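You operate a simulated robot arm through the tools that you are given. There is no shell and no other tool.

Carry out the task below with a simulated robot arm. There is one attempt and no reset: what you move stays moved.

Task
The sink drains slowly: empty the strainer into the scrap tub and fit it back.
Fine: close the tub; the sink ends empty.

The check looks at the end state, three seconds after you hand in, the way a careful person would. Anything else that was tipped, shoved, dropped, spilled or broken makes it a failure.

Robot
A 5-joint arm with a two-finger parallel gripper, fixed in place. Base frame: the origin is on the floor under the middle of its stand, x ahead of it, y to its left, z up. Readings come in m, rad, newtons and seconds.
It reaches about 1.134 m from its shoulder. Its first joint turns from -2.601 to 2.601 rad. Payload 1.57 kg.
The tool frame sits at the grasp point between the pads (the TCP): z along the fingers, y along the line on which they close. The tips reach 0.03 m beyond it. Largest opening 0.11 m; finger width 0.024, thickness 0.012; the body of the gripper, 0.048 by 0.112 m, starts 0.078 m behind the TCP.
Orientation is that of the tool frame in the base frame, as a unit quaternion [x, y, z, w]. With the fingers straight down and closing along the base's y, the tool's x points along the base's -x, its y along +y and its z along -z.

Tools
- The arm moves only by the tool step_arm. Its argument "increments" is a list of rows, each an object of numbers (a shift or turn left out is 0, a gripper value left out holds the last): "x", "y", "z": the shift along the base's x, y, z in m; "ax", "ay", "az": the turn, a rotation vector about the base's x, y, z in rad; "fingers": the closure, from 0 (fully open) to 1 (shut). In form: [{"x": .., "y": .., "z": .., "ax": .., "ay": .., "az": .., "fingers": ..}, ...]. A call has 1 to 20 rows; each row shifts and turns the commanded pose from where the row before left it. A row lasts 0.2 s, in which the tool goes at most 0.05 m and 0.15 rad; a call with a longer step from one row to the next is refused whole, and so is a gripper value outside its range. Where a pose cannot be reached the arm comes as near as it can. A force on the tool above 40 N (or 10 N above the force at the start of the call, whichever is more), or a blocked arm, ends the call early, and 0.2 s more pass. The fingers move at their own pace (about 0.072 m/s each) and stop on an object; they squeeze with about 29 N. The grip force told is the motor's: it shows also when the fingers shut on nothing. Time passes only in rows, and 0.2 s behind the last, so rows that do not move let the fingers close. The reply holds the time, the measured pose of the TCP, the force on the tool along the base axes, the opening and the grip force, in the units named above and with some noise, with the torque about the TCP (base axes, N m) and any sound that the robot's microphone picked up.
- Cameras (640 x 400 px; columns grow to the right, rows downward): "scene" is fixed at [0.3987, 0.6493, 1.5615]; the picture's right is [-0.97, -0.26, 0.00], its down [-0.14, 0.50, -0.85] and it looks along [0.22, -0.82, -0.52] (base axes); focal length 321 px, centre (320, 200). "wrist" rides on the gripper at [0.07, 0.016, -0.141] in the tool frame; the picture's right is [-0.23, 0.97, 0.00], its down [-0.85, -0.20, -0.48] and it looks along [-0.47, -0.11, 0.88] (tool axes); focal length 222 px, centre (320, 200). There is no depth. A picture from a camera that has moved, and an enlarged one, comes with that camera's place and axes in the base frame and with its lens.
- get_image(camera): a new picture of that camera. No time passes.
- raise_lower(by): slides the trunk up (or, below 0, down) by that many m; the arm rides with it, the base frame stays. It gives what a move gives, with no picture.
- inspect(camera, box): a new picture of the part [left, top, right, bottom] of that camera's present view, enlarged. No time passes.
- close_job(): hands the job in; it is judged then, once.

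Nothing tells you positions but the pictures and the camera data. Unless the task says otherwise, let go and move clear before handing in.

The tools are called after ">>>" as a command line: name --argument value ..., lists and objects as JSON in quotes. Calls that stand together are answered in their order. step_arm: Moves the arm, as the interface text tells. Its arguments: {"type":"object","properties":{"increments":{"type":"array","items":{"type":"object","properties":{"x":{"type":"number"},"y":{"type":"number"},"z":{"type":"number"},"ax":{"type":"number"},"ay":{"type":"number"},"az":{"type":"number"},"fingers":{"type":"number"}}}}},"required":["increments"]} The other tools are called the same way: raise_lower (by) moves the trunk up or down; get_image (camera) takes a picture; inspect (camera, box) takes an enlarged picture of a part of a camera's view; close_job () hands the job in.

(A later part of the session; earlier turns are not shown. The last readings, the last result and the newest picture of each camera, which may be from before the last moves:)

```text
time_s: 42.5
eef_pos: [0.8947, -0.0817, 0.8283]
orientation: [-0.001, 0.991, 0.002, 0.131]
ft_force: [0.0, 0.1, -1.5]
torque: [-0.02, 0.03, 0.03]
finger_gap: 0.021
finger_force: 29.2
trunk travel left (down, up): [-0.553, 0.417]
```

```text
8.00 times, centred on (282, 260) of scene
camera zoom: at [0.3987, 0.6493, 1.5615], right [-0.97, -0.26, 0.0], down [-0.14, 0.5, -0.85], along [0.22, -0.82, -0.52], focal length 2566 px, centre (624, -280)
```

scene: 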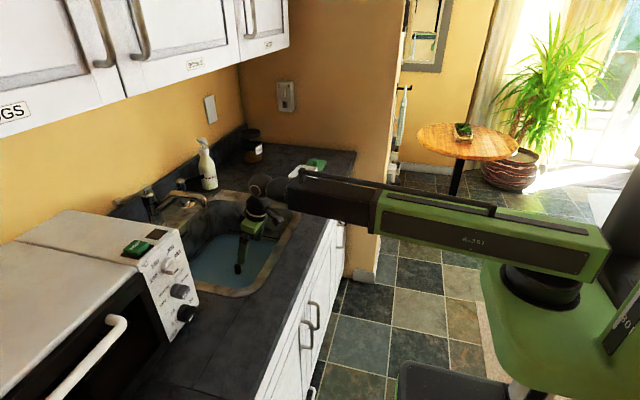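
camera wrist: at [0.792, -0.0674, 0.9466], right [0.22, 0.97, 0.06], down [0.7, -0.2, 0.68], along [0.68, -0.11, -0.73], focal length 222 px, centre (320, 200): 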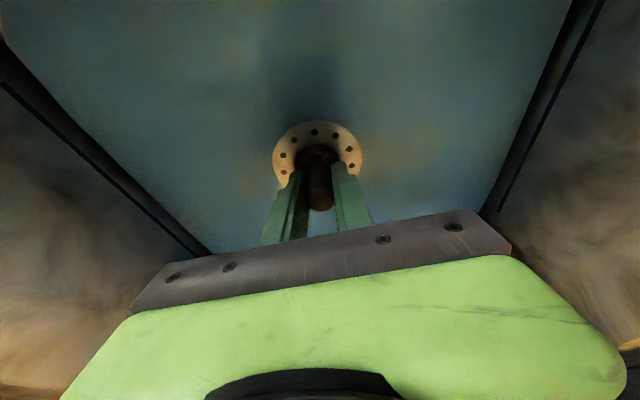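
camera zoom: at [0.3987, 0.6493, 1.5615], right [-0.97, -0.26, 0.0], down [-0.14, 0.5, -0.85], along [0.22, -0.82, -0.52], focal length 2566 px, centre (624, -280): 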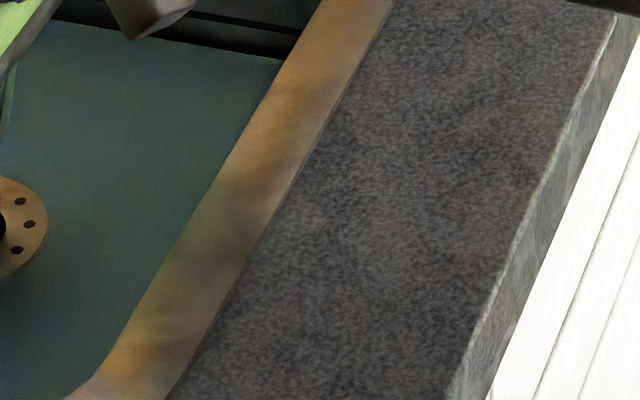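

The strainer came out cleanly: a ~8 cm perforated flange about 5 cm below the TCP, with a small cup of brown scraps. I'll lift a bit more inside the sink, back away from the spout, then rise.

>>> raise_lower --by 0.06

>>> step_arm --increments '[{"x": -0.02, "fingers": 1}, {"x": -0.02, "fingers": 1}, {"x": -0.02, "fingers": 1}, {"fingers": 1}]'

>>> raise_lower --by 0.24

>>> get_image --camera "wrist"

>>> get_image --camera "scene"

```text
time_s: 43.5
eef_pos: [0.8948, -0.0824, 0.8879]
orientation: [0.0, 0.991, 0.0, 0.132]
ft_force: [0.1, -0.4, -0.5]
torque: [-0.03, 0.02, -0.01]
finger_gap: 0.0211
finger_force: 29.3
trunk travel left (down, up): [-0.613, 0.357]
```

```text
time_s: 44.5
eef_pos: [0.8342, -0.082, 0.8891]
orientation: [-0.001, 0.991, 0.0, 0.132]
ft_force: [-0.6, -0.6, 0.0]
torque: [0.02, 0.01, 0.03]
finger_gap: 0.0208
finger_force: 29.2
trunk travel left (down, up): [-0.613, 0.357]
```

```text
time_s: 47.0
eef_pos: [0.8343, -0.0817, 1.1288]
orientation: [-0.001, 0.991, 0.0, 0.132]
ft_force: [0.2, 0.2, -0.5]
torque: [-0.01, -0.01, -0.04]
finger_gap: 0.0209
finger_force: 29.1
trunk travel left (down, up): [-0.853, 0.117]
```

```text
taken
camera wrist: at [0.7313, -0.0674, 1.2465], right [0.22, 0.97, 0.06], down [0.7, -0.2, 0.69], along [0.68, -0.11, -0.73], focal length 222 px, centre (320, 200)
```

wrist: 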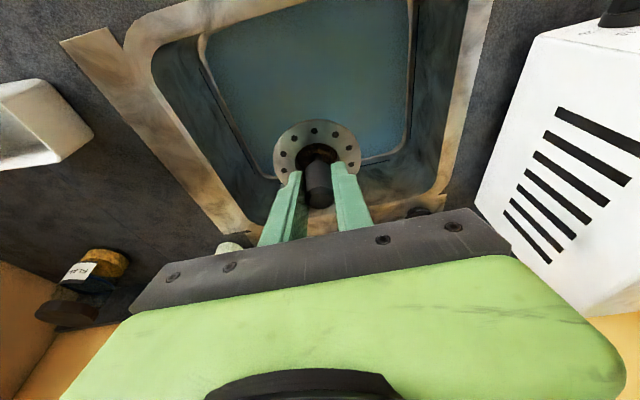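

```text
taken
```

scene: 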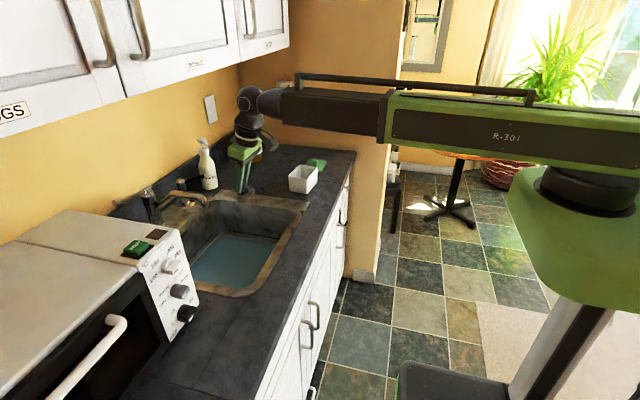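

The water level is already dropping. I'll check the strainer's shape before carrying it.

>>> inspect --camera "scene" --box '[200, 80, 296, 210]'

>>> inspect --camera "scene" --box '[170, 180, 320, 300]'

>>> inspect --camera "wrist" --box '[256, 105, 384, 215]'

```text
3.08 times, centred on (248, 145) of scene
camera zoom: at [0.3987, 0.6493, 1.5615], right [-0.97, -0.26, 0.0], down [-0.14, 0.5, -0.85], along [0.22, -0.82, -0.52], focal length 987 px, centre (542, 369)
```

zoom: 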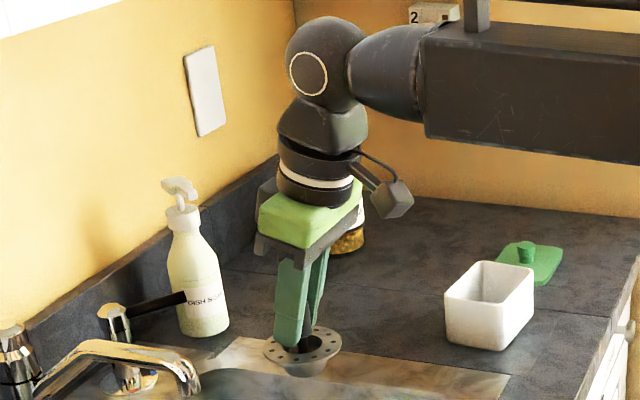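

```text
3.33 times, centred on (245, 240) of scene
camera zoom: at [0.3987, 0.6493, 1.5615], right [-0.97, -0.26, 0.0], down [-0.14, 0.5, -0.85], along [0.22, -0.82, -0.52], focal length 1069 px, centre (570, 67)
```

zoom: 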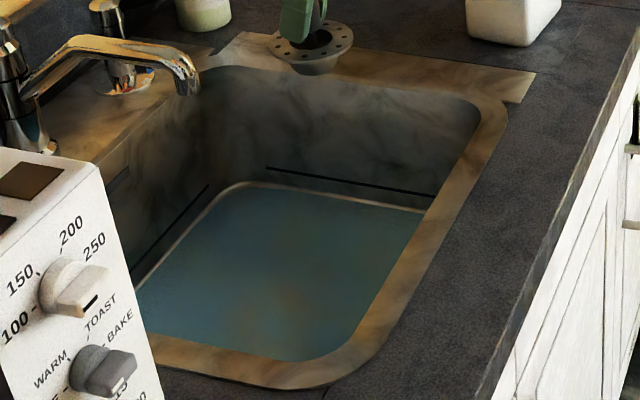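

```text
3.64 times, centred on (320, 160) of wrist
camera zoom: at [0.7313, -0.0674, 1.2465], right [0.22, 0.97, 0.06], down [0.7, -0.2, 0.69], along [0.68, -0.11, -0.73], focal length 808 px, centre (320, 346)
```

zoom: 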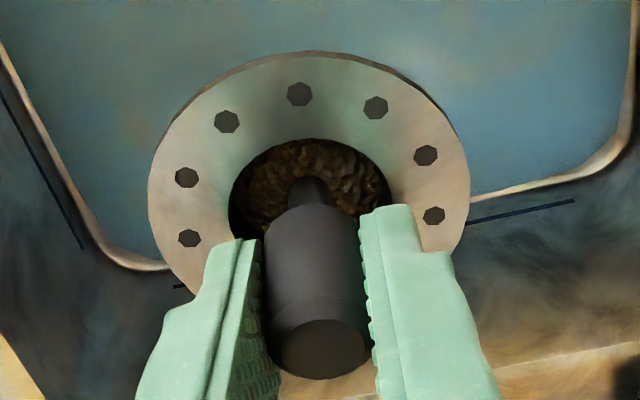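

I'll carry the strainer to above the tub while yawing +90°, keeping it upright.

>>> step_arm --increments '[{"x": -0.0049, "y": -0.0289, "az": 0.131, "fingers": 1}, {"x": -0.0049, "y": -0.0289, "az": 0.131}, {"x": -0.0049, "y": -0.0289, "az": 0.131}, {"x": -0.0049, "y": -0.0289, "az": 0.131}, {"x": -0.0049, "y": -0.0289, "az": 0.131}, {"x": -0.0049, "y": -0.0289, "az": 0.131}, {"x": -0.0049, "y": -0.0289, "az": 0.131}, {"x": -0.0049, "y": -0.0289, "az": 0.131}, {"x": -0.0049, "y": -0.0289, "az": 0.131}, {"x": -0.0049, "y": -0.0289, "az": 0.131}, {"x": -0.0049, "y": -0.0289, "az": 0.131}, {"x": -0.0049, "y": -0.0289, "az": 0.131}, {}]'

>>> get_image --camera "scene"

>>> get_image --camera "wrist"

```text
time_s: 49.8
eef_pos: [0.7756, -0.4279, 1.1279]
orientation: [0.703, -0.699, -0.094, -0.093]
ft_force: [0.5, 0.3, -0.2]
torque: [0.0, -0.01, 0.02]
finger_gap: 0.021
finger_force: 29.2
trunk travel left (down, up): [-0.853, 0.117]
```

```text
taken
```

scene: 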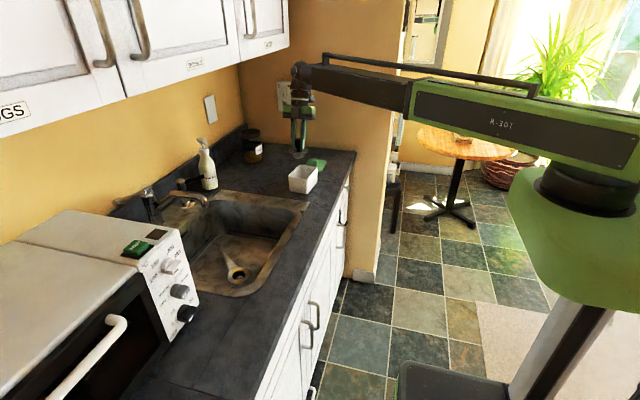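

```text
taken
camera wrist: at [0.7616, -0.5344, 1.2467], right [-0.97, 0.21, 0.06], down [0.2, 0.7, 0.69], along [0.1, 0.68, -0.73], focal length 222 px, centre (320, 200)
```

wrist: 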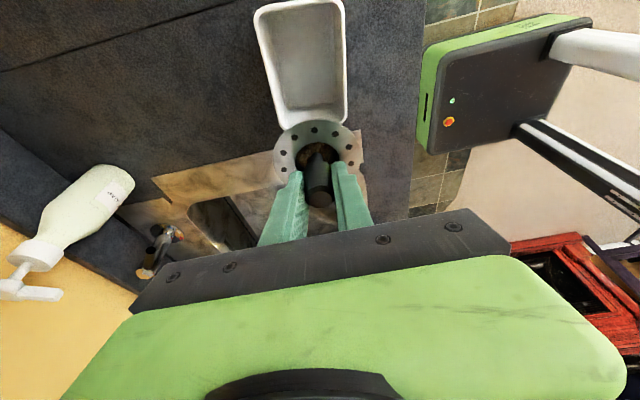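

The water has drained. I'll look at the drain and the sink floor.

>>> inspect --camera "scene" --box '[180, 225, 300, 300]'

>>> inspect --camera "scene" --box '[260, 90, 350, 200]'

```text
5.33 times, centred on (240, 262) of scene
camera zoom: at [0.3987, 0.6493, 1.5615], right [-0.97, -0.26, 0.0], down [-0.14, 0.5, -0.85], along [0.22, -0.82, -0.52], focal length 1711 px, centre (747, -133)
```

zoom: 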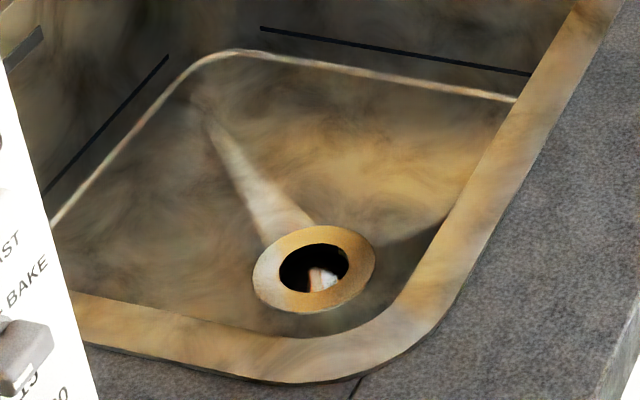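

```text
3.64 times, centred on (305, 145) of scene
camera zoom: at [0.3987, 0.6493, 1.5615], right [-0.97, -0.26, 0.0], down [-0.14, 0.5, -0.85], along [0.22, -0.82, -0.52], focal length 1166 px, centre (374, 400)
```

zoom: 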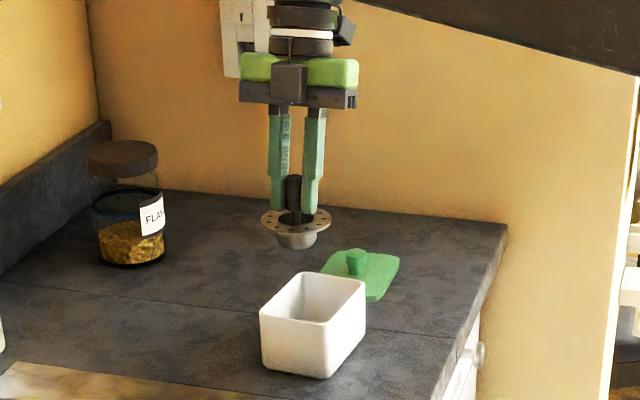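

The sink has emptied of water and the drain seat is visible at the expected place. Now I'll tilt the strainer over the tub in stages, following with the trunk.

>>> step_arm --increments '[{"ax": -0.1315, "z": -0.0062, "y": -0.004, "fingers": 1}, {"ax": -0.1315, "z": -0.0021}, {"ax": -0.1315, "z": 0.002}, {"ax": -0.1315, "z": 0.006}, {"ax": -0.1315, "z": 0.0101}, {"ax": -0.1315, "z": 0.0137}, {}]'

>>> inspect --camera "scene" --box '[250, 80, 350, 205]'

>>> get_image --camera "wrist"

```text
time_s: 51.4
eef_pos: [0.7766, -0.4331, 1.1505]
orientation: [0.683, -0.682, 0.182, 0.185]
ft_force: [-0.2, 0.4, -0.5]
torque: [-0.02, 0.03, 0.05]
finger_gap: 0.0209
finger_force: 28.7
trunk travel left (down, up): [-0.853, 0.117]
```

```text
3.20 times, centred on (300, 142) of scene
camera zoom: at [0.3987, 0.6493, 1.5615], right [-0.97, -0.26, 0.0], down [-0.14, 0.5, -0.85], along [0.22, -0.82, -0.52], focal length 1026 px, centre (384, 384)
```

zoom: 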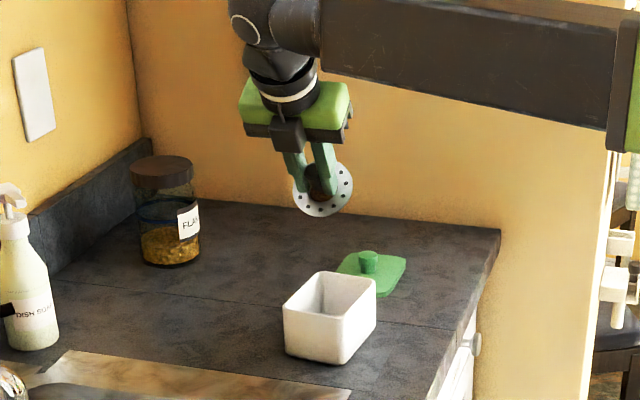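

```text
taken
camera wrist: at [0.7616, -0.4237, 1.3094], right [-0.97, 0.2, -0.11], down [0.2, 0.98, -0.02], along [0.1, -0.04, -0.99], focal length 222 px, centre (320, 200)
```

wrist: 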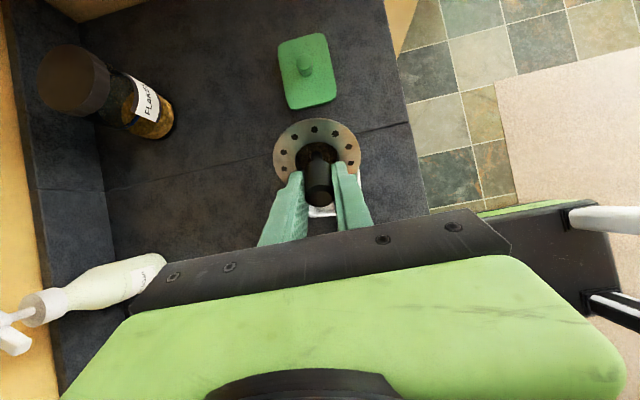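

>>> raise_lower --by -0.07

>>> step_arm --increments '[{"ax": -0.131, "z": 0.0173, "fingers": 1}, {"ax": -0.131, "z": 0.0203}, {}]'

>>> inspect --camera "scene" --box '[250, 80, 350, 205]'

```text
time_s: 52.5
eef_pos: [0.7757, -0.4333, 1.0815]
orientation: [0.684, -0.682, 0.182, 0.184]
ft_force: [-0.3, 0.5, 0.0]
torque: [0.02, 0.02, 0.03]
finger_gap: 0.0208
finger_force: 29.0
trunk travel left (down, up): [-0.783, 0.187]
```

```text
time_s: 53.2
eef_pos: [0.7763, -0.4345, 1.1204]
orientation: [-0.653, 0.653, -0.269, -0.273]
ft_force: [-0.9, 1.1, -0.1]
torque: [0.01, 0.03, -0.02]
finger_gap: 0.0207
finger_force: 28.6
trunk travel left (down, up): [-0.783, 0.187]
```

```text
3.20 times, centred on (300, 142) of scene
camera zoom: at [0.3987, 0.6493, 1.5615], right [-0.97, -0.26, 0.0], down [-0.14, 0.5, -0.85], along [0.22, -0.82, -0.52], focal length 1026 px, centre (384, 384)
```

zoom: 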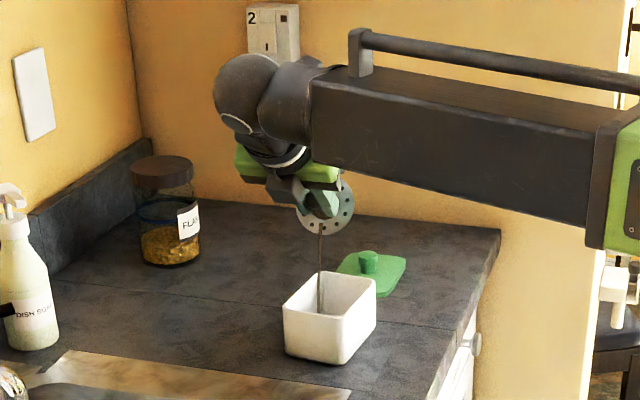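

A thin brown stream is already pouring down. I'll check that it lands in the tub.

>>> inspect --camera "scene" --box '[280, 125, 344, 205]'

>>> get_image --camera "wrist"

```text
5.00 times, centred on (312, 165) of scene
camera zoom: at [0.3987, 0.6493, 1.5615], right [-0.97, -0.26, 0.0], down [-0.14, 0.5, -0.85], along [0.22, -0.82, -0.52], focal length 1604 px, centre (360, 375)
```

zoom: 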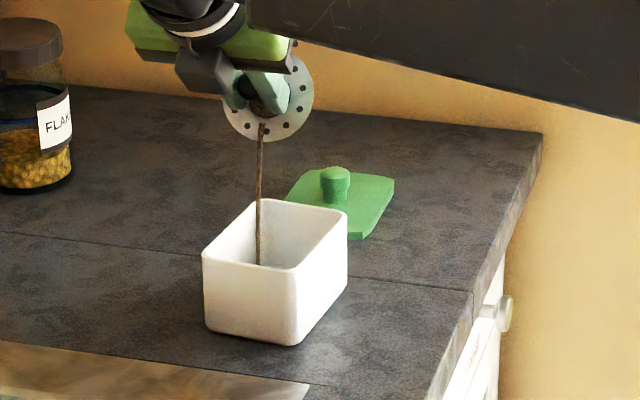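

```text
taken
camera wrist: at [0.7627, -0.3845, 1.2693], right [-0.97, 0.16, -0.16], down [0.2, 0.94, -0.27], along [0.1, -0.29, -0.95], focal length 222 px, centre (320, 200)
```

wrist: 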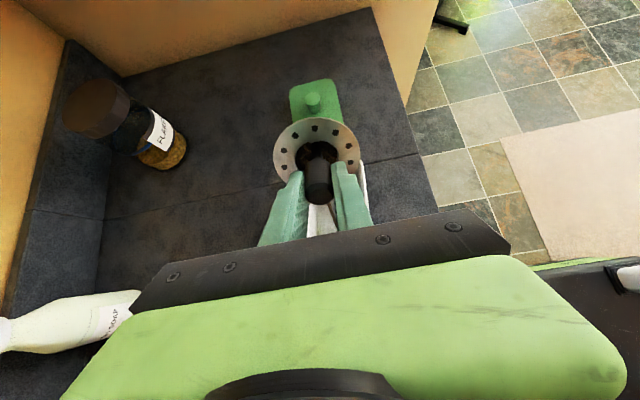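

The stream lands inside the tub near its centre. I'll lower a bit and keep tilting.

>>> raise_lower --by -0.045

>>> step_arm --increments '[{"ax": -0.131, "z": 0.0236, "fingers": 1}, {"ax": -0.131, "z": 0.026}, {}]'

>>> inspect --camera "scene" --box '[280, 125, 344, 205]'

```text
time_s: 54.1
eef_pos: [0.7767, -0.4335, 1.0755]
orientation: [0.654, -0.653, 0.269, 0.273]
ft_force: [-0.3, -0.7, -1.4]
torque: [0.01, 0.0, -0.02]
finger_gap: 0.0206
finger_force: 28.9
trunk travel left (down, up): [-0.738, 0.232]
```

```text
time_s: 54.9
eef_pos: [0.7781, -0.4333, 1.1258]
orientation: [0.613, -0.611, 0.354, 0.355]
ft_force: [0.0, 0.5, -0.5]
torque: [0.0, -0.03, -0.02]
finger_gap: 0.0205
finger_force: 29.0
trunk travel left (down, up): [-0.738, 0.232]
```

```text
5.00 times, centred on (312, 165) of scene
camera zoom: at [0.3987, 0.6493, 1.5615], right [-0.97, -0.26, 0.0], down [-0.14, 0.5, -0.85], along [0.22, -0.82, -0.52], focal length 1604 px, centre (360, 375)
```

zoom: 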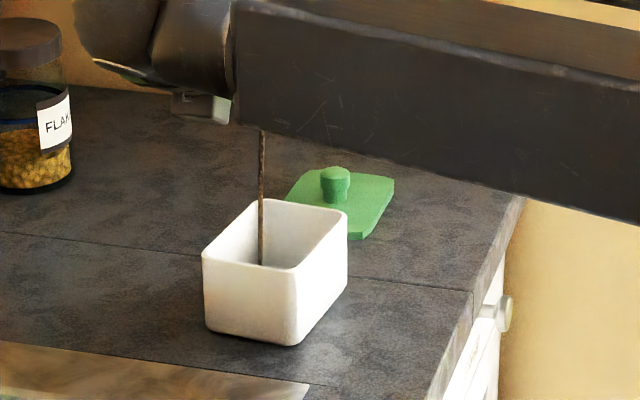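

>>> raise_lower --by -0.055

>>> step_arm --increments '[{"ax": -0.131, "z": 0.0279, "fingers": 1}, {"ax": -0.131, "z": 0.0294}, {}]'

>>> inspect --camera "scene" --box '[280, 125, 344, 205]'

>>> get_image --camera "wrist"

```text
time_s: 55.9
eef_pos: [0.7773, -0.4329, 1.0697]
orientation: [-0.612, 0.612, -0.352, -0.356]
ft_force: [0.0, -0.2, -0.3]
torque: [0.04, -0.04, -0.01]
finger_gap: 0.0205
finger_force: 29.0
trunk travel left (down, up): [-0.683, 0.287]
```

```text
time_s: 56.7
eef_pos: [0.7767, -0.4312, 1.1268]
orientation: [-0.56, 0.56, -0.429, -0.433]
ft_force: [-0.2, -0.5, -0.9]
torque: [-0.02, 0.01, 0.04]
finger_gap: 0.0204
finger_force: 28.8
trunk travel left (down, up): [-0.683, 0.287]
```

```text
5.00 times, centred on (312, 165) of scene
camera zoom: at [0.3987, 0.6493, 1.5615], right [-0.97, -0.26, 0.0], down [-0.14, 0.5, -0.85], along [0.22, -0.82, -0.52], focal length 1604 px, centre (360, 375)
```

zoom: 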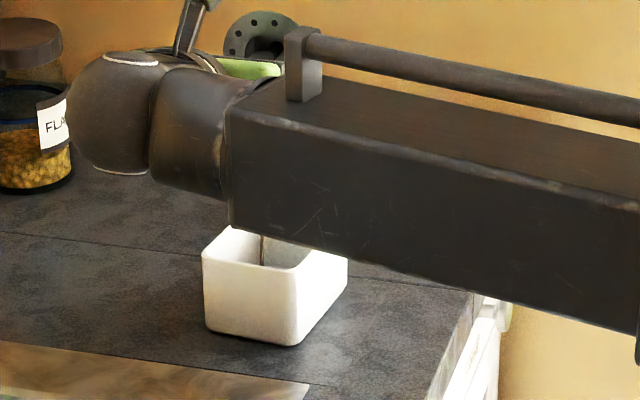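

```text
taken
camera wrist: at [0.763, -0.3135, 1.2306], right [-0.97, 0.06, -0.22], down [0.2, 0.68, -0.7], along [0.1, -0.73, -0.68], focal length 222 px, centre (320, 200)
```

wrist: 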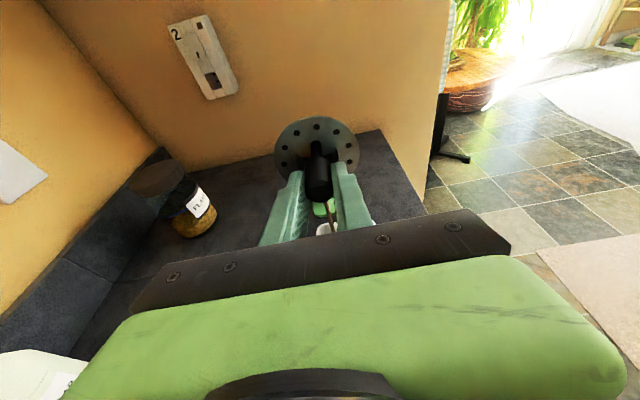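

>>> raise_lower --by -0.065

>>> inspect --camera "wrist" --box '[256, 105, 384, 250]'

>>> inspect --camera "scene" --box '[260, 125, 344, 205]'

```text
time_s: 57.7
eef_pos: [0.7776, -0.4311, 1.0617]
orientation: [0.561, -0.561, 0.429, 0.432]
ft_force: [-0.1, 0.3, -1.2]
torque: [0.0, -0.04, 0.01]
finger_gap: 0.0205
finger_force: 28.6
trunk travel left (down, up): [-0.618, 0.352]
```

```text
2.76 times, centred on (320, 178) of wrist
camera zoom: at [0.7629, -0.3138, 1.1656], right [-0.97, 0.06, -0.22], down [0.2, 0.68, -0.7], along [0.1, -0.73, -0.68], focal length 613 px, centre (320, 262)
```

zoom: 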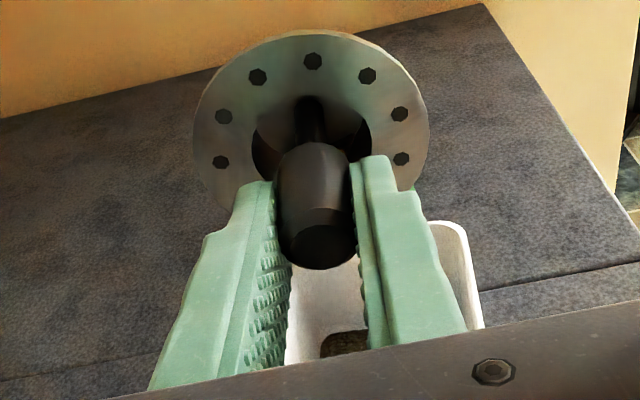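

```text
5.00 times, centred on (302, 165) of scene
camera zoom: at [0.3987, 0.6493, 1.5615], right [-0.97, -0.26, 0.0], down [-0.14, 0.5, -0.85], along [0.22, -0.82, -0.52], focal length 1604 px, centre (410, 375)
```

zoom: 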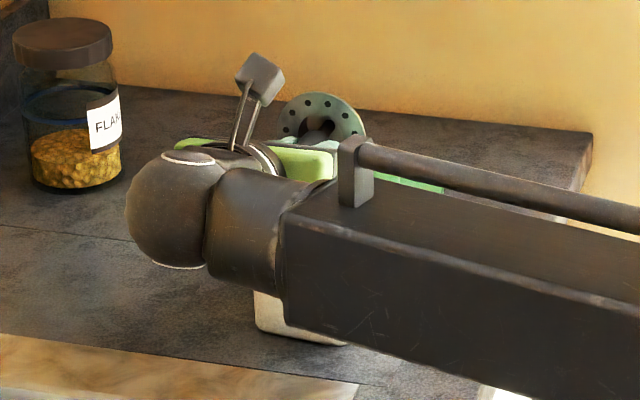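

The cup now looks empty and there is a brown pile in the tub. I'll tilt further to be sure.

>>> step_arm --increments '[{"ax": -0.131, "z": 0.0305, "fingers": 1}, {"ax": -0.131, "z": 0.031}, {"ax": -0.1, "z": 0.0237}, {"ax": -0.1, "z": 0.0236}, {}, {}, {}]'

>>> inspect --camera "wrist" --box '[256, 105, 384, 250]'

>>> get_image --camera "scene"

```text
time_s: 59.3
eef_pos: [0.7782, -0.4308, 1.1703]
orientation: [0.448, -0.447, 0.546, 0.549]
ft_force: [-0.8, -0.6, -0.1]
torque: [0.0, -0.04, 0.01]
finger_gap: 0.0204
finger_force: 29.1
trunk travel left (down, up): [-0.618, 0.352]
```

```text
2.76 times, centred on (320, 178) of wrist
camera zoom: at [0.7637, -0.2792, 1.2105], right [-0.97, -0.04, -0.22], down [0.2, 0.3, -0.93], along [0.1, -0.95, -0.28], focal length 613 px, centre (320, 262)
```

zoom: 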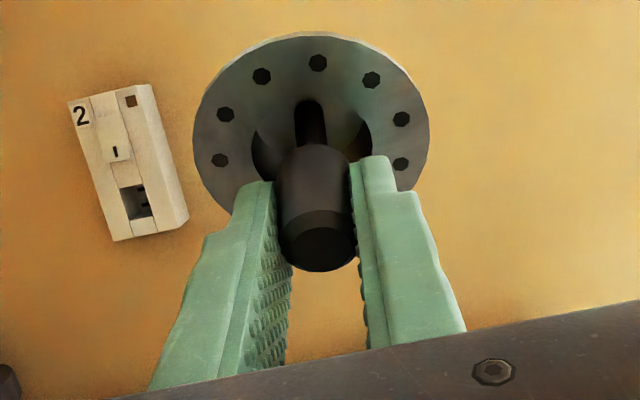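

```text
taken
```

scene: 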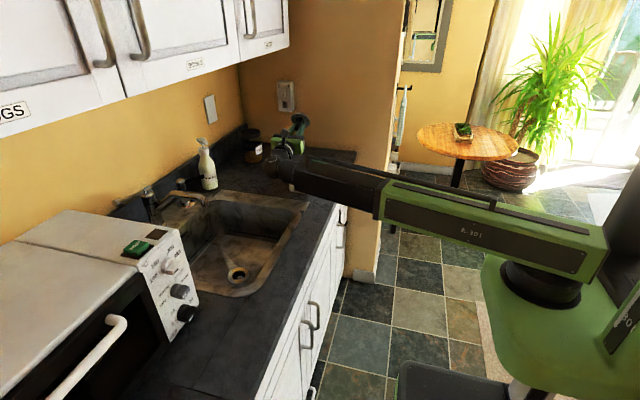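

The strainer is empty. I'll raise the trunk and turn it upright again in two stages.

>>> raise_lower --by 0.15

>>> step_arm --increments '[{"ax": 0.1409, "z": -0.0333, "fingers": 1}, {"ax": 0.1409, "z": -0.0331}, {"ax": 0.1409, "z": -0.0331}, {"ax": 0.1409, "z": -0.0321}, {"ax": 0.1409, "z": -0.0304}, {"ax": 0.1409, "z": -0.0278}, {"ax": 0.1409, "z": -0.0253}, {}]'

>>> raise_lower --by 0.09

>>> step_arm --increments '[{"ax": 0.1313, "z": -0.0205, "fingers": 1}, {"ax": 0.1313, "z": -0.0173}, {"ax": 0.1313, "z": -0.0138}, {"ax": 0.1313, "z": -0.0099}, {"ax": 0.1313, "z": -0.006}, {"ax": 0.1313, "z": -0.002}, {"ax": 0.1313, "z": 0.0021}, {"ax": 0.1313, "z": 0.0062}, {}]'

>>> get_image --camera "wrist"

>>> get_image --camera "scene"

```text
time_s: 61.1
eef_pos: [0.7775, -0.4305, 1.3192]
orientation: [0.448, -0.447, 0.546, 0.548]
ft_force: [0.2, 0.2, -0.5]
torque: [0.01, -0.02, 0.0]
finger_gap: 0.0199
finger_force: 29.6
trunk travel left (down, up): [-0.768, 0.202]
```

```text
time_s: 62.9
eef_pos: [0.7787, -0.4319, 1.1043]
orientation: [0.654, -0.653, 0.268, 0.271]
ft_force: [0.9, -0.3, 0.0]
torque: [0.03, 0.03, 0.05]
finger_gap: 0.0203
finger_force: 29.0
trunk travel left (down, up): [-0.768, 0.202]
```

```text
time_s: 64.1
eef_pos: [0.778, -0.4318, 1.1956]
orientation: [0.654, -0.652, 0.269, 0.272]
ft_force: [-0.1, -0.2, -0.5]
torque: [0.0, 0.01, -0.03]
finger_gap: 0.0202
finger_force: 28.8
trunk travel left (down, up): [-0.858, 0.112]
```

```text
time_s: 66.1
eef_pos: [0.7771, -0.4324, 1.1331]
orientation: [0.702, -0.7, -0.094, -0.093]
ft_force: [-0.4, -0.3, -0.2]
torque: [0.0, 0.02, 0.0]
finger_gap: 0.0201
finger_force: 29.6
trunk travel left (down, up): [-0.858, 0.112]
```

```text
taken
camera wrist: at [0.7624, -0.5374, 1.2516], right [-0.97, 0.22, 0.06], down [0.2, 0.7, 0.69], along [0.1, 0.68, -0.72], focal length 222 px, centre (320, 200)
```

wrist: 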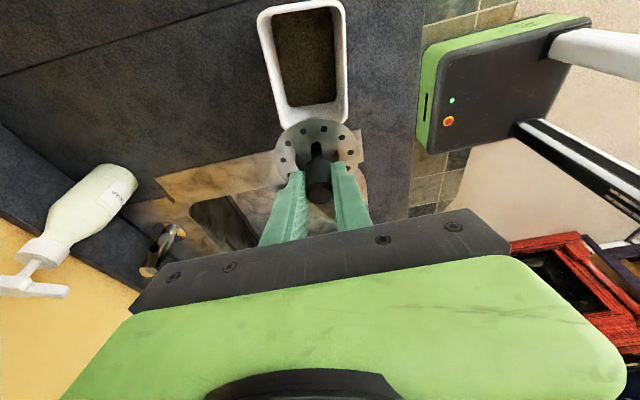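

```text
taken
```

scene: 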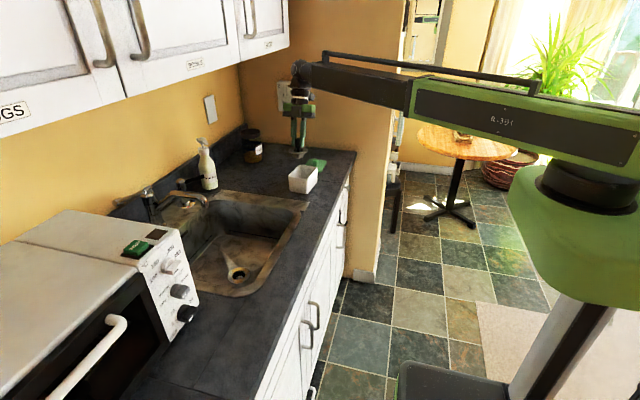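

The scraps are all in the tub with nothing on the counter. I'll check whether the strainer shifted in the grip compared with before.

>>> inspect --camera "wrist" --box '[256, 105, 384, 215]'

>>> inspect --camera "wrist" --box '[230, 0, 390, 130]'

```text
3.64 times, centred on (320, 160) of wrist
camera zoom: at [0.7624, -0.5374, 1.2516], right [-0.97, 0.22, 0.06], down [0.2, 0.7, 0.69], along [0.1, 0.68, -0.72], focal length 808 px, centre (320, 346)
```

zoom: 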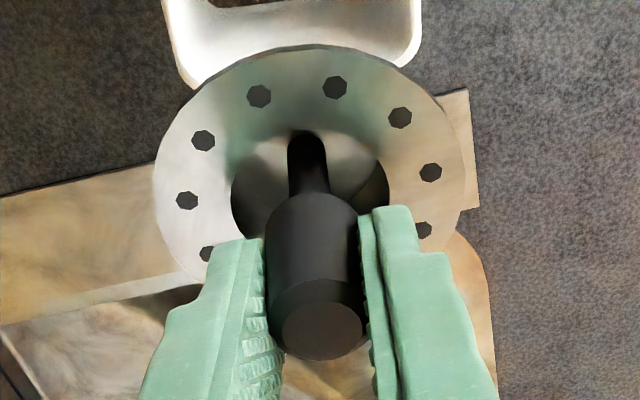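

```text
3.08 times, centred on (310, 65) of wrist
camera zoom: at [0.7624, -0.5374, 1.2516], right [-0.97, 0.22, 0.06], down [0.2, 0.7, 0.69], along [0.1, 0.68, -0.72], focal length 684 px, centre (351, 615)
```

zoom: 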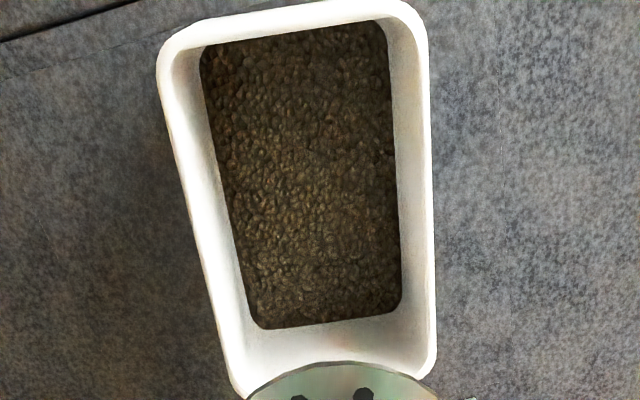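

The strainer slid about 5 mm down in the grip but is upright and secure. I'll carry it back over the sink the same way.

>>> step_arm --increments '[{"x": 0.0048, "y": 0.0291, "az": -0.131, "fingers": 1}, {"x": 0.0048, "y": 0.0291, "az": -0.131}, {"x": 0.0048, "y": 0.0291, "az": -0.131}, {"x": 0.0048, "y": 0.0291, "az": -0.131}, {"x": 0.0048, "y": 0.0291, "az": -0.131}, {"x": 0.0048, "y": 0.0291, "az": -0.131}, {"x": 0.0048, "y": 0.0291, "az": -0.131}, {"x": 0.0048, "y": 0.0291, "az": -0.131}, {"x": 0.0048, "y": 0.0291, "az": -0.131}, {"x": 0.0048, "y": 0.0291, "az": -0.131}, {"x": 0.0048, "y": 0.0291, "az": -0.131}, {"x": 0.0048, "y": 0.0291, "az": -0.131}, {}]'

>>> raise_lower --by -0.235

>>> get_image --camera "wrist"

```text
time_s: 68.9
eef_pos: [0.8377, -0.082, 1.1331]
orientation: [0.0, 0.991, 0.001, 0.132]
ft_force: [0.4, 0.6, -0.2]
torque: [0.0, -0.04, -0.02]
finger_gap: 0.0198
finger_force: 29.0
out of reach, approached as far as the arm can: row 2, 9
trunk travel left (down, up): [-0.858, 0.112]
```

```text
time_s: 71.4
eef_pos: [0.8375, -0.0811, 0.8981]
orientation: [-0.001, 0.991, 0.001, 0.132]
ft_force: [-0.5, 0.1, -0.6]
torque: [0.02, 0.01, 0.0]
finger_gap: 0.0199
finger_force: 28.5
trunk travel left (down, up): [-0.623, 0.347]
```

```text
taken
camera wrist: at [0.7346, -0.0675, 1.0166], right [0.22, 0.97, 0.06], down [0.7, -0.2, 0.69], along [0.68, -0.11, -0.73], focal length 222 px, centre (320, 200)
```

wrist: 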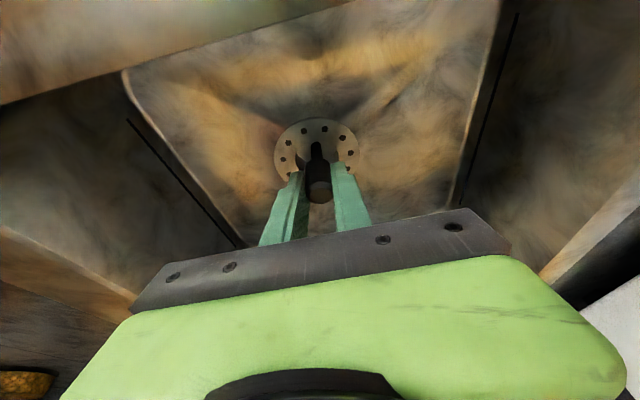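

>>> step_arm --increments '[{"x": 0.0287, "y": -0.0008, "fingers": 1}, {"x": 0.0287, "y": -0.0008}, {}]'

>>> raise_lower --by -0.07

>>> inspect --camera "scene" --box '[190, 190, 290, 300]'

>>> inspect --camera "wrist" --box '[230, 90, 410, 220]'

```text
time_s: 72.2
eef_pos: [0.8948, -0.0858, 0.8985]
orientation: [-0.002, 0.991, 0.002, 0.132]
ft_force: [0.9, 0.1, -0.7]
torque: [0.0, -0.01, -0.02]
finger_gap: 0.02
finger_force: 29.1
trunk travel left (down, up): [-0.623, 0.347]
```

```text
time_s: 73.3
eef_pos: [0.8951, -0.0837, 0.8273]
orientation: [-0.001, 0.991, 0.001, 0.132]
ft_force: [0.6, -0.4, -1.0]
torque: [-0.04, -0.01, 0.02]
finger_gap: 0.0199
finger_force: 28.7
trunk travel left (down, up): [-0.553, 0.417]
```

```text
3.64 times, centred on (240, 245) of scene
camera zoom: at [0.3987, 0.6493, 1.5615], right [-0.97, -0.26, 0.0], down [-0.14, 0.5, -0.85], along [0.22, -0.82, -0.52], focal length 1166 px, centre (611, 36)
```

zoom: 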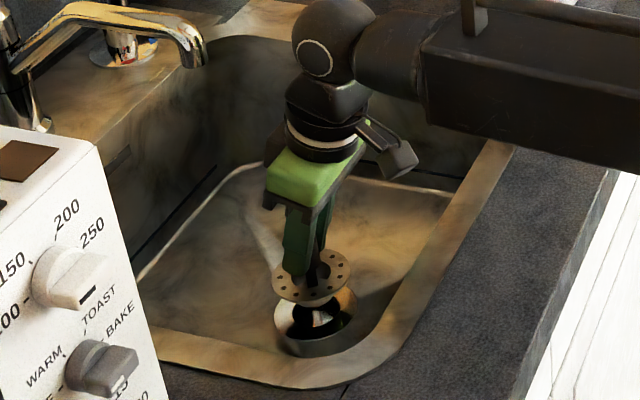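

```text
3.08 times, centred on (320, 155) of wrist
camera zoom: at [0.7917, -0.0698, 0.9466], right [0.22, 0.97, 0.06], down [0.7, -0.2, 0.69], along [0.68, -0.11, -0.73], focal length 684 px, centre (320, 338)
```

zoom: 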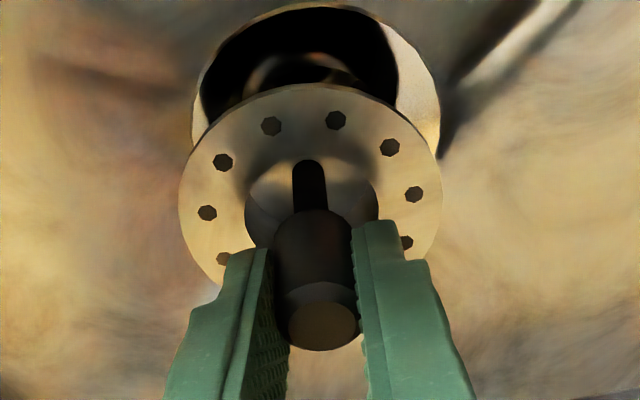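

The flange is lined up above the drain. I'll lower most of the way and watch the forces.

>>> raise_lower --by -0.035

>>> inspect --camera "scene" --box '[220, 230, 270, 290]'

>>> inspect --camera "wrist" --box '[230, 90, 410, 220]'

```text
time_s: 74.1
eef_pos: [0.8939, -0.0834, 0.7942]
orientation: [-0.002, 0.991, 0.002, 0.132]
ft_force: [-3.1, 2.6, 14.2]
torque: [-0.17, 0.07, -0.06]
finger_gap: 0.0202
finger_force: 28.6
trunk travel left (down, up): [-0.518, 0.452]
```

```text
6.67 times, centred on (245, 260) of scene
camera zoom: at [0.3987, 0.6493, 1.5615], right [-0.97, -0.26, 0.0], down [-0.14, 0.5, -0.85], along [0.22, -0.82, -0.52], focal length 2138 px, centre (820, -200)
```

zoom: 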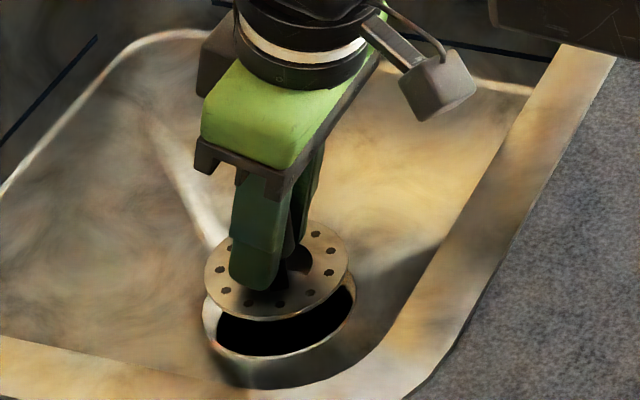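

```text
3.08 times, centred on (320, 155) of wrist
camera zoom: at [0.7903, -0.0694, 0.9127], right [0.22, 0.97, 0.06], down [0.7, -0.2, 0.69], along [0.68, -0.11, -0.73], focal length 684 px, centre (320, 338)
```

zoom: 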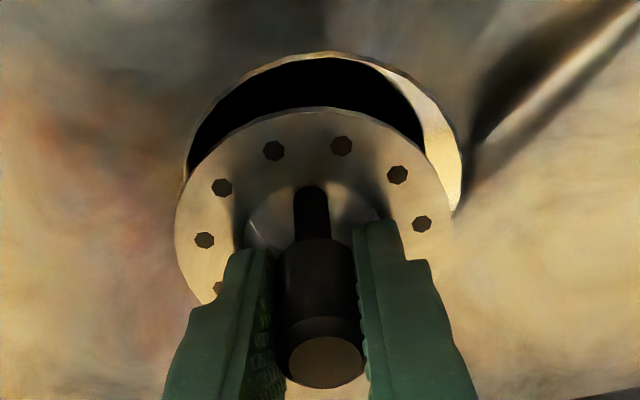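

Contact came early, with the cup resting on the drain ring instead of in the hole, and the strainer was pushed up in the grip. I'll lift slightly and measure the misalignment.

>>> raise_lower --by 0.03

>>> inspect --camera "scene" --box '[220, 230, 270, 290]'

>>> inspect --camera "wrist" --box '[250, 80, 390, 210]'

```text
time_s: 74.8
eef_pos: [0.8959, -0.0856, 0.8236]
orientation: [-0.001, 0.991, 0.001, 0.132]
ft_force: [-0.6, 0.0, -0.5]
torque: [-0.03, 0.03, 0.03]
finger_gap: 0.0206
finger_force: 29.1
trunk travel left (down, up): [-0.548, 0.422]
```

```text
6.67 times, centred on (245, 260) of scene
camera zoom: at [0.3987, 0.6493, 1.5615], right [-0.97, -0.26, 0.0], down [-0.14, 0.5, -0.85], along [0.22, -0.82, -0.52], focal length 2138 px, centre (820, -200)
```

zoom: 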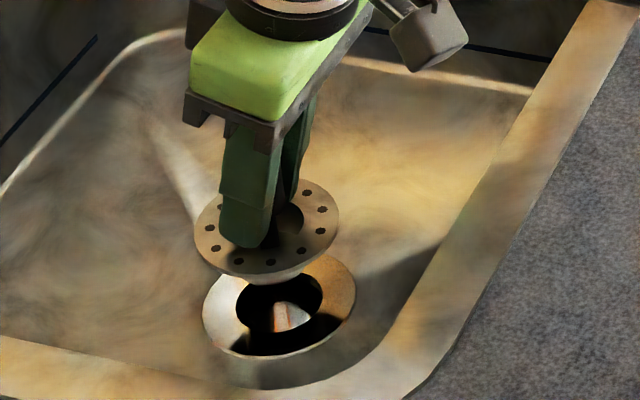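

```text
3.08 times, centred on (320, 145) of wrist
camera zoom: at [0.7917, -0.0698, 0.9415], right [0.22, 0.97, 0.06], down [0.7, -0.2, 0.69], along [0.68, -0.11, -0.73], focal length 684 px, centre (320, 369)
```

zoom: 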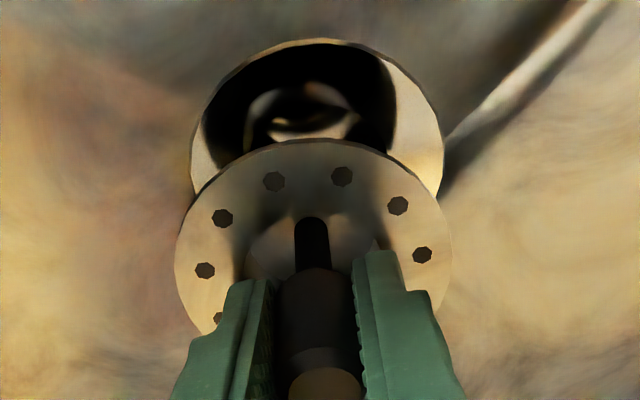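

The flange sits about 3–4 mm too far in -y relative to the drain ring, while x looks right. I'll correct y and verify before lowering again.

>>> step_arm --increments '[{"y": 0.0035, "fingers": 1}, {}, {}]'

>>> inspect --camera "wrist" --box '[250, 80, 390, 210]'

>>> inspect --camera "scene" --box '[220, 230, 270, 290]'

```text
time_s: 75.6
eef_pos: [0.894, -0.0816, 0.8241]
orientation: [-0.001, 0.991, 0.001, 0.133]
ft_force: [0.0, -0.1, -1.6]
torque: [-0.03, -0.02, 0.02]
finger_gap: 0.0202
finger_force: 29.3
trunk travel left (down, up): [-0.548, 0.422]
```

```text
3.08 times, centred on (320, 145) of wrist
camera zoom: at [0.7912, -0.0658, 0.9415], right [0.22, 0.97, 0.06], down [0.7, -0.2, 0.69], along [0.68, -0.11, -0.73], focal length 684 px, centre (320, 369)
```

zoom: 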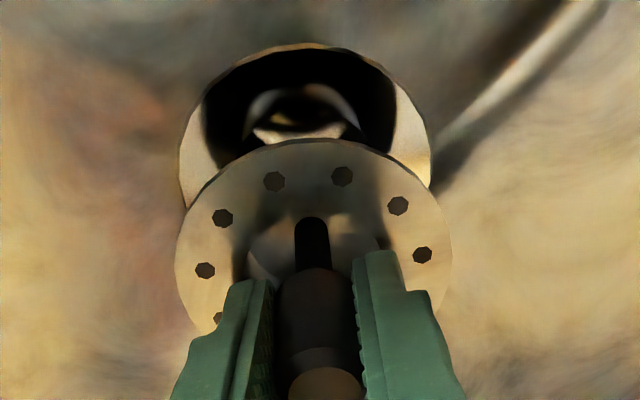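

```text
6.67 times, centred on (245, 260) of scene
camera zoom: at [0.3987, 0.6493, 1.5615], right [-0.97, -0.26, 0.0], down [-0.14, 0.5, -0.85], along [0.22, -0.82, -0.52], focal length 2138 px, centre (820, -200)
```

zoom: 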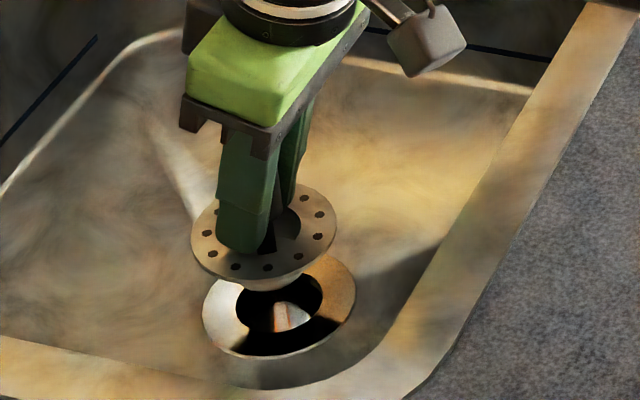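

Now the flange and ring line up within about 1 mm. I'll lower again.

>>> raise_lower --by -0.035

>>> inspect --camera "scene" --box '[220, 230, 270, 290]'

>>> inspect --camera "wrist" --box '[250, 80, 390, 210]'

```text
time_s: 76.4
eef_pos: [0.8926, -0.08, 0.7921]
orientation: [-0.001, 0.991, 0.001, 0.135]
ft_force: [1.4, -1.1, 32.4]
torque: [-0.07, -0.87, -0.05]
finger_gap: 0.0206
finger_force: 28.9
trunk travel left (down, up): [-0.513, 0.457]
```

```text
6.67 times, centred on (245, 260) of scene
camera zoom: at [0.3987, 0.6493, 1.5615], right [-0.97, -0.26, 0.0], down [-0.14, 0.5, -0.85], along [0.22, -0.82, -0.52], focal length 2138 px, centre (820, -200)
```

zoom: 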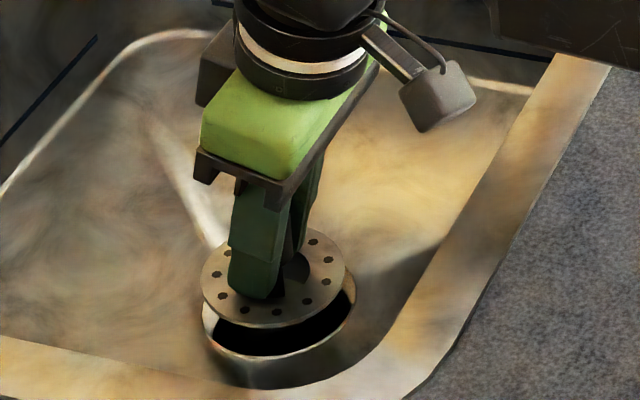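

```text
3.08 times, centred on (320, 145) of wrist
camera zoom: at [0.7891, -0.0659, 0.9093], right [0.22, 0.97, 0.06], down [0.7, -0.2, 0.69], along [0.68, -0.11, -0.72], focal length 684 px, centre (320, 369)
```

zoom: 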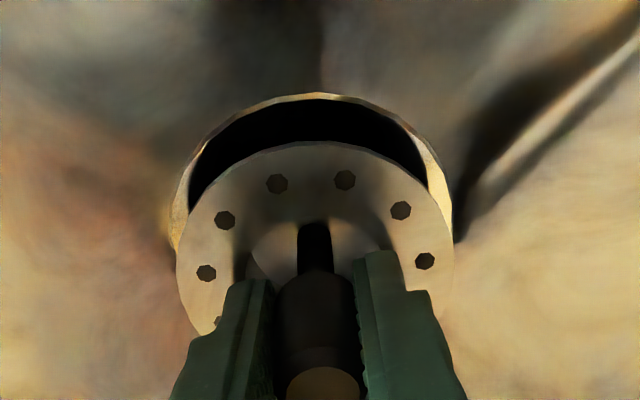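

It's in contact again. The torque says the cup's +x edge is resting on the ring, so I need to shift slightly in -x. I'll lift and check the strainer's tilt.

>>> raise_lower --by 0.04

>>> inspect --camera "scene" --box '[220, 230, 270, 290]'

>>> inspect --camera "wrist" --box '[250, 80, 390, 210]'

```text
time_s: 77.2
eef_pos: [0.8952, -0.0799, 0.8282]
orientation: [-0.001, 0.991, 0.001, 0.133]
ft_force: [-0.1, 0.2, -0.4]
torque: [-0.02, 0.01, 0.0]
finger_gap: 0.0202
finger_force: 28.8
trunk travel left (down, up): [-0.553, 0.417]
```

```text
6.67 times, centred on (245, 260) of scene
camera zoom: at [0.3987, 0.6493, 1.5615], right [-0.97, -0.26, 0.0], down [-0.14, 0.5, -0.85], along [0.22, -0.82, -0.52], focal length 2138 px, centre (820, -200)
```

zoom: 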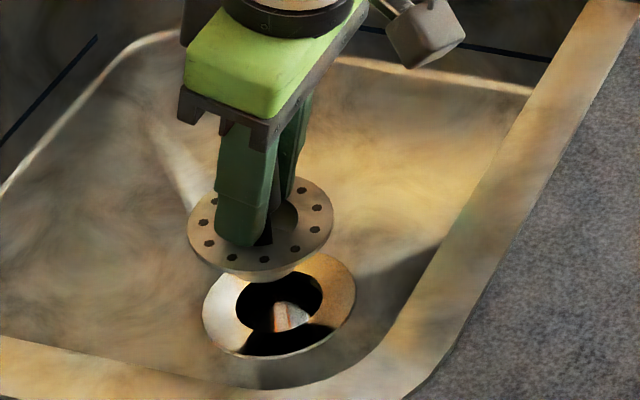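

```text
3.08 times, centred on (320, 145) of wrist
camera zoom: at [0.7913, -0.0658, 0.9464], right [0.22, 0.97, 0.06], down [0.7, -0.2, 0.69], along [0.68, -0.11, -0.73], focal length 684 px, centre (320, 369)
```

zoom: 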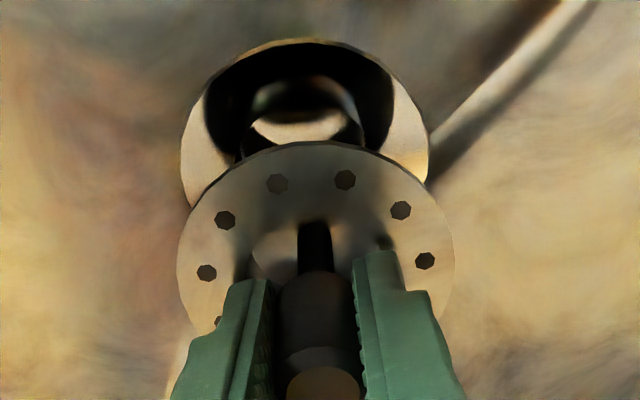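

The strainer hasn't tilted, but the arm settled about 2 mm too far in +x. I'll correct that and look again.

>>> step_arm --increments '[{"x": -0.0023, "y": -0.0004, "fingers": 1}, {}, {}]'

>>> inspect --camera "scene" --box '[220, 230, 270, 290]'

>>> inspect --camera "wrist" --box '[250, 80, 390, 210]'

```text
time_s: 78.0
eef_pos: [0.8922, -0.0811, 0.8281]
orientation: [-0.001, 0.991, 0.001, 0.132]
ft_force: [0.2, 0.0, 1.0]
torque: [0.04, 0.0, -0.03]
finger_gap: 0.0203
finger_force: 28.9
trunk travel left (down, up): [-0.553, 0.417]
```

```text
6.67 times, centred on (245, 260) of scene
camera zoom: at [0.3987, 0.6493, 1.5615], right [-0.97, -0.26, 0.0], down [-0.14, 0.5, -0.85], along [0.22, -0.82, -0.52], focal length 2138 px, centre (820, -200)
```

zoom: 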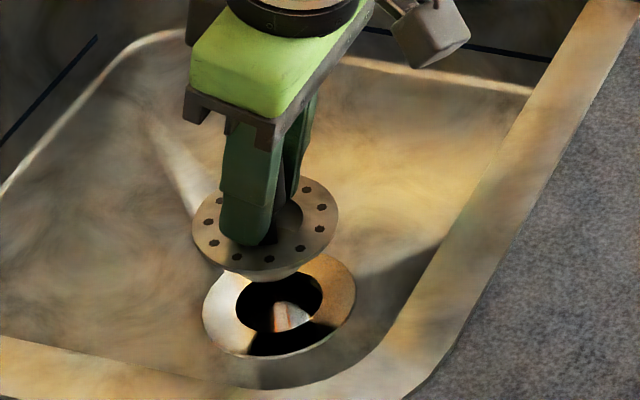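

```text
3.08 times, centred on (320, 145) of wrist
camera zoom: at [0.7889, -0.0667, 0.9465], right [0.22, 0.97, 0.06], down [0.7, -0.2, 0.69], along [0.68, -0.11, -0.73], focal length 684 px, centre (320, 369)
```

zoom: 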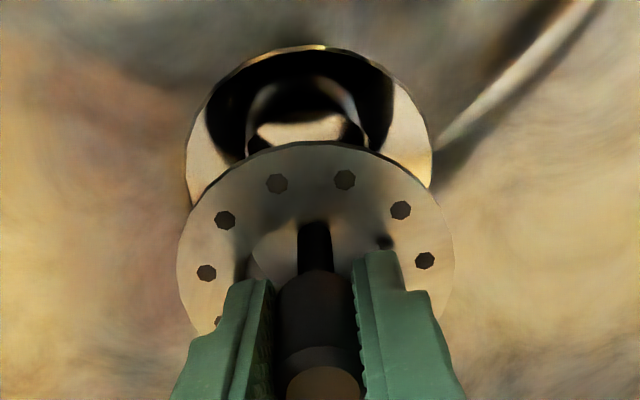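

>>> step_arm --increments '[{"y": 0.0005, "fingers": 1}, {}]'

>>> raise_lower --by -0.032

>>> raise_lower --by -0.004

```text
time_s: 78.6
eef_pos: [0.8911, -0.0801, 0.8291]
orientation: [0.0, 0.991, 0.001, 0.132]
ft_force: [0.2, 0.5, 0.2]
torque: [0.03, -0.01, 0.04]
finger_gap: 0.0205
finger_force: 28.5
trunk travel left (down, up): [-0.553, 0.417]
```

```text
time_s: 79.4
eef_pos: [0.8928, -0.0793, 0.7964]
orientation: [-0.001, 0.991, 0.0, 0.132]
ft_force: [0.1, -0.4, 0.2]
torque: [0.01, -0.01, -0.02]
finger_gap: 0.0201
finger_force: 29.2
trunk travel left (down, up): [-0.521, 0.449]
```

```text
time_s: 79.9
eef_pos: [0.893, -0.0801, 0.7908]
orientation: [-0.001, 0.991, 0.002, 0.132]
ft_force: [-0.2, -0.6, -1.0]
torque: [-0.02, -0.01, -0.01]
finger_gap: 0.02
finger_force: 28.6
trunk travel left (down, up): [-0.517, 0.453]
```

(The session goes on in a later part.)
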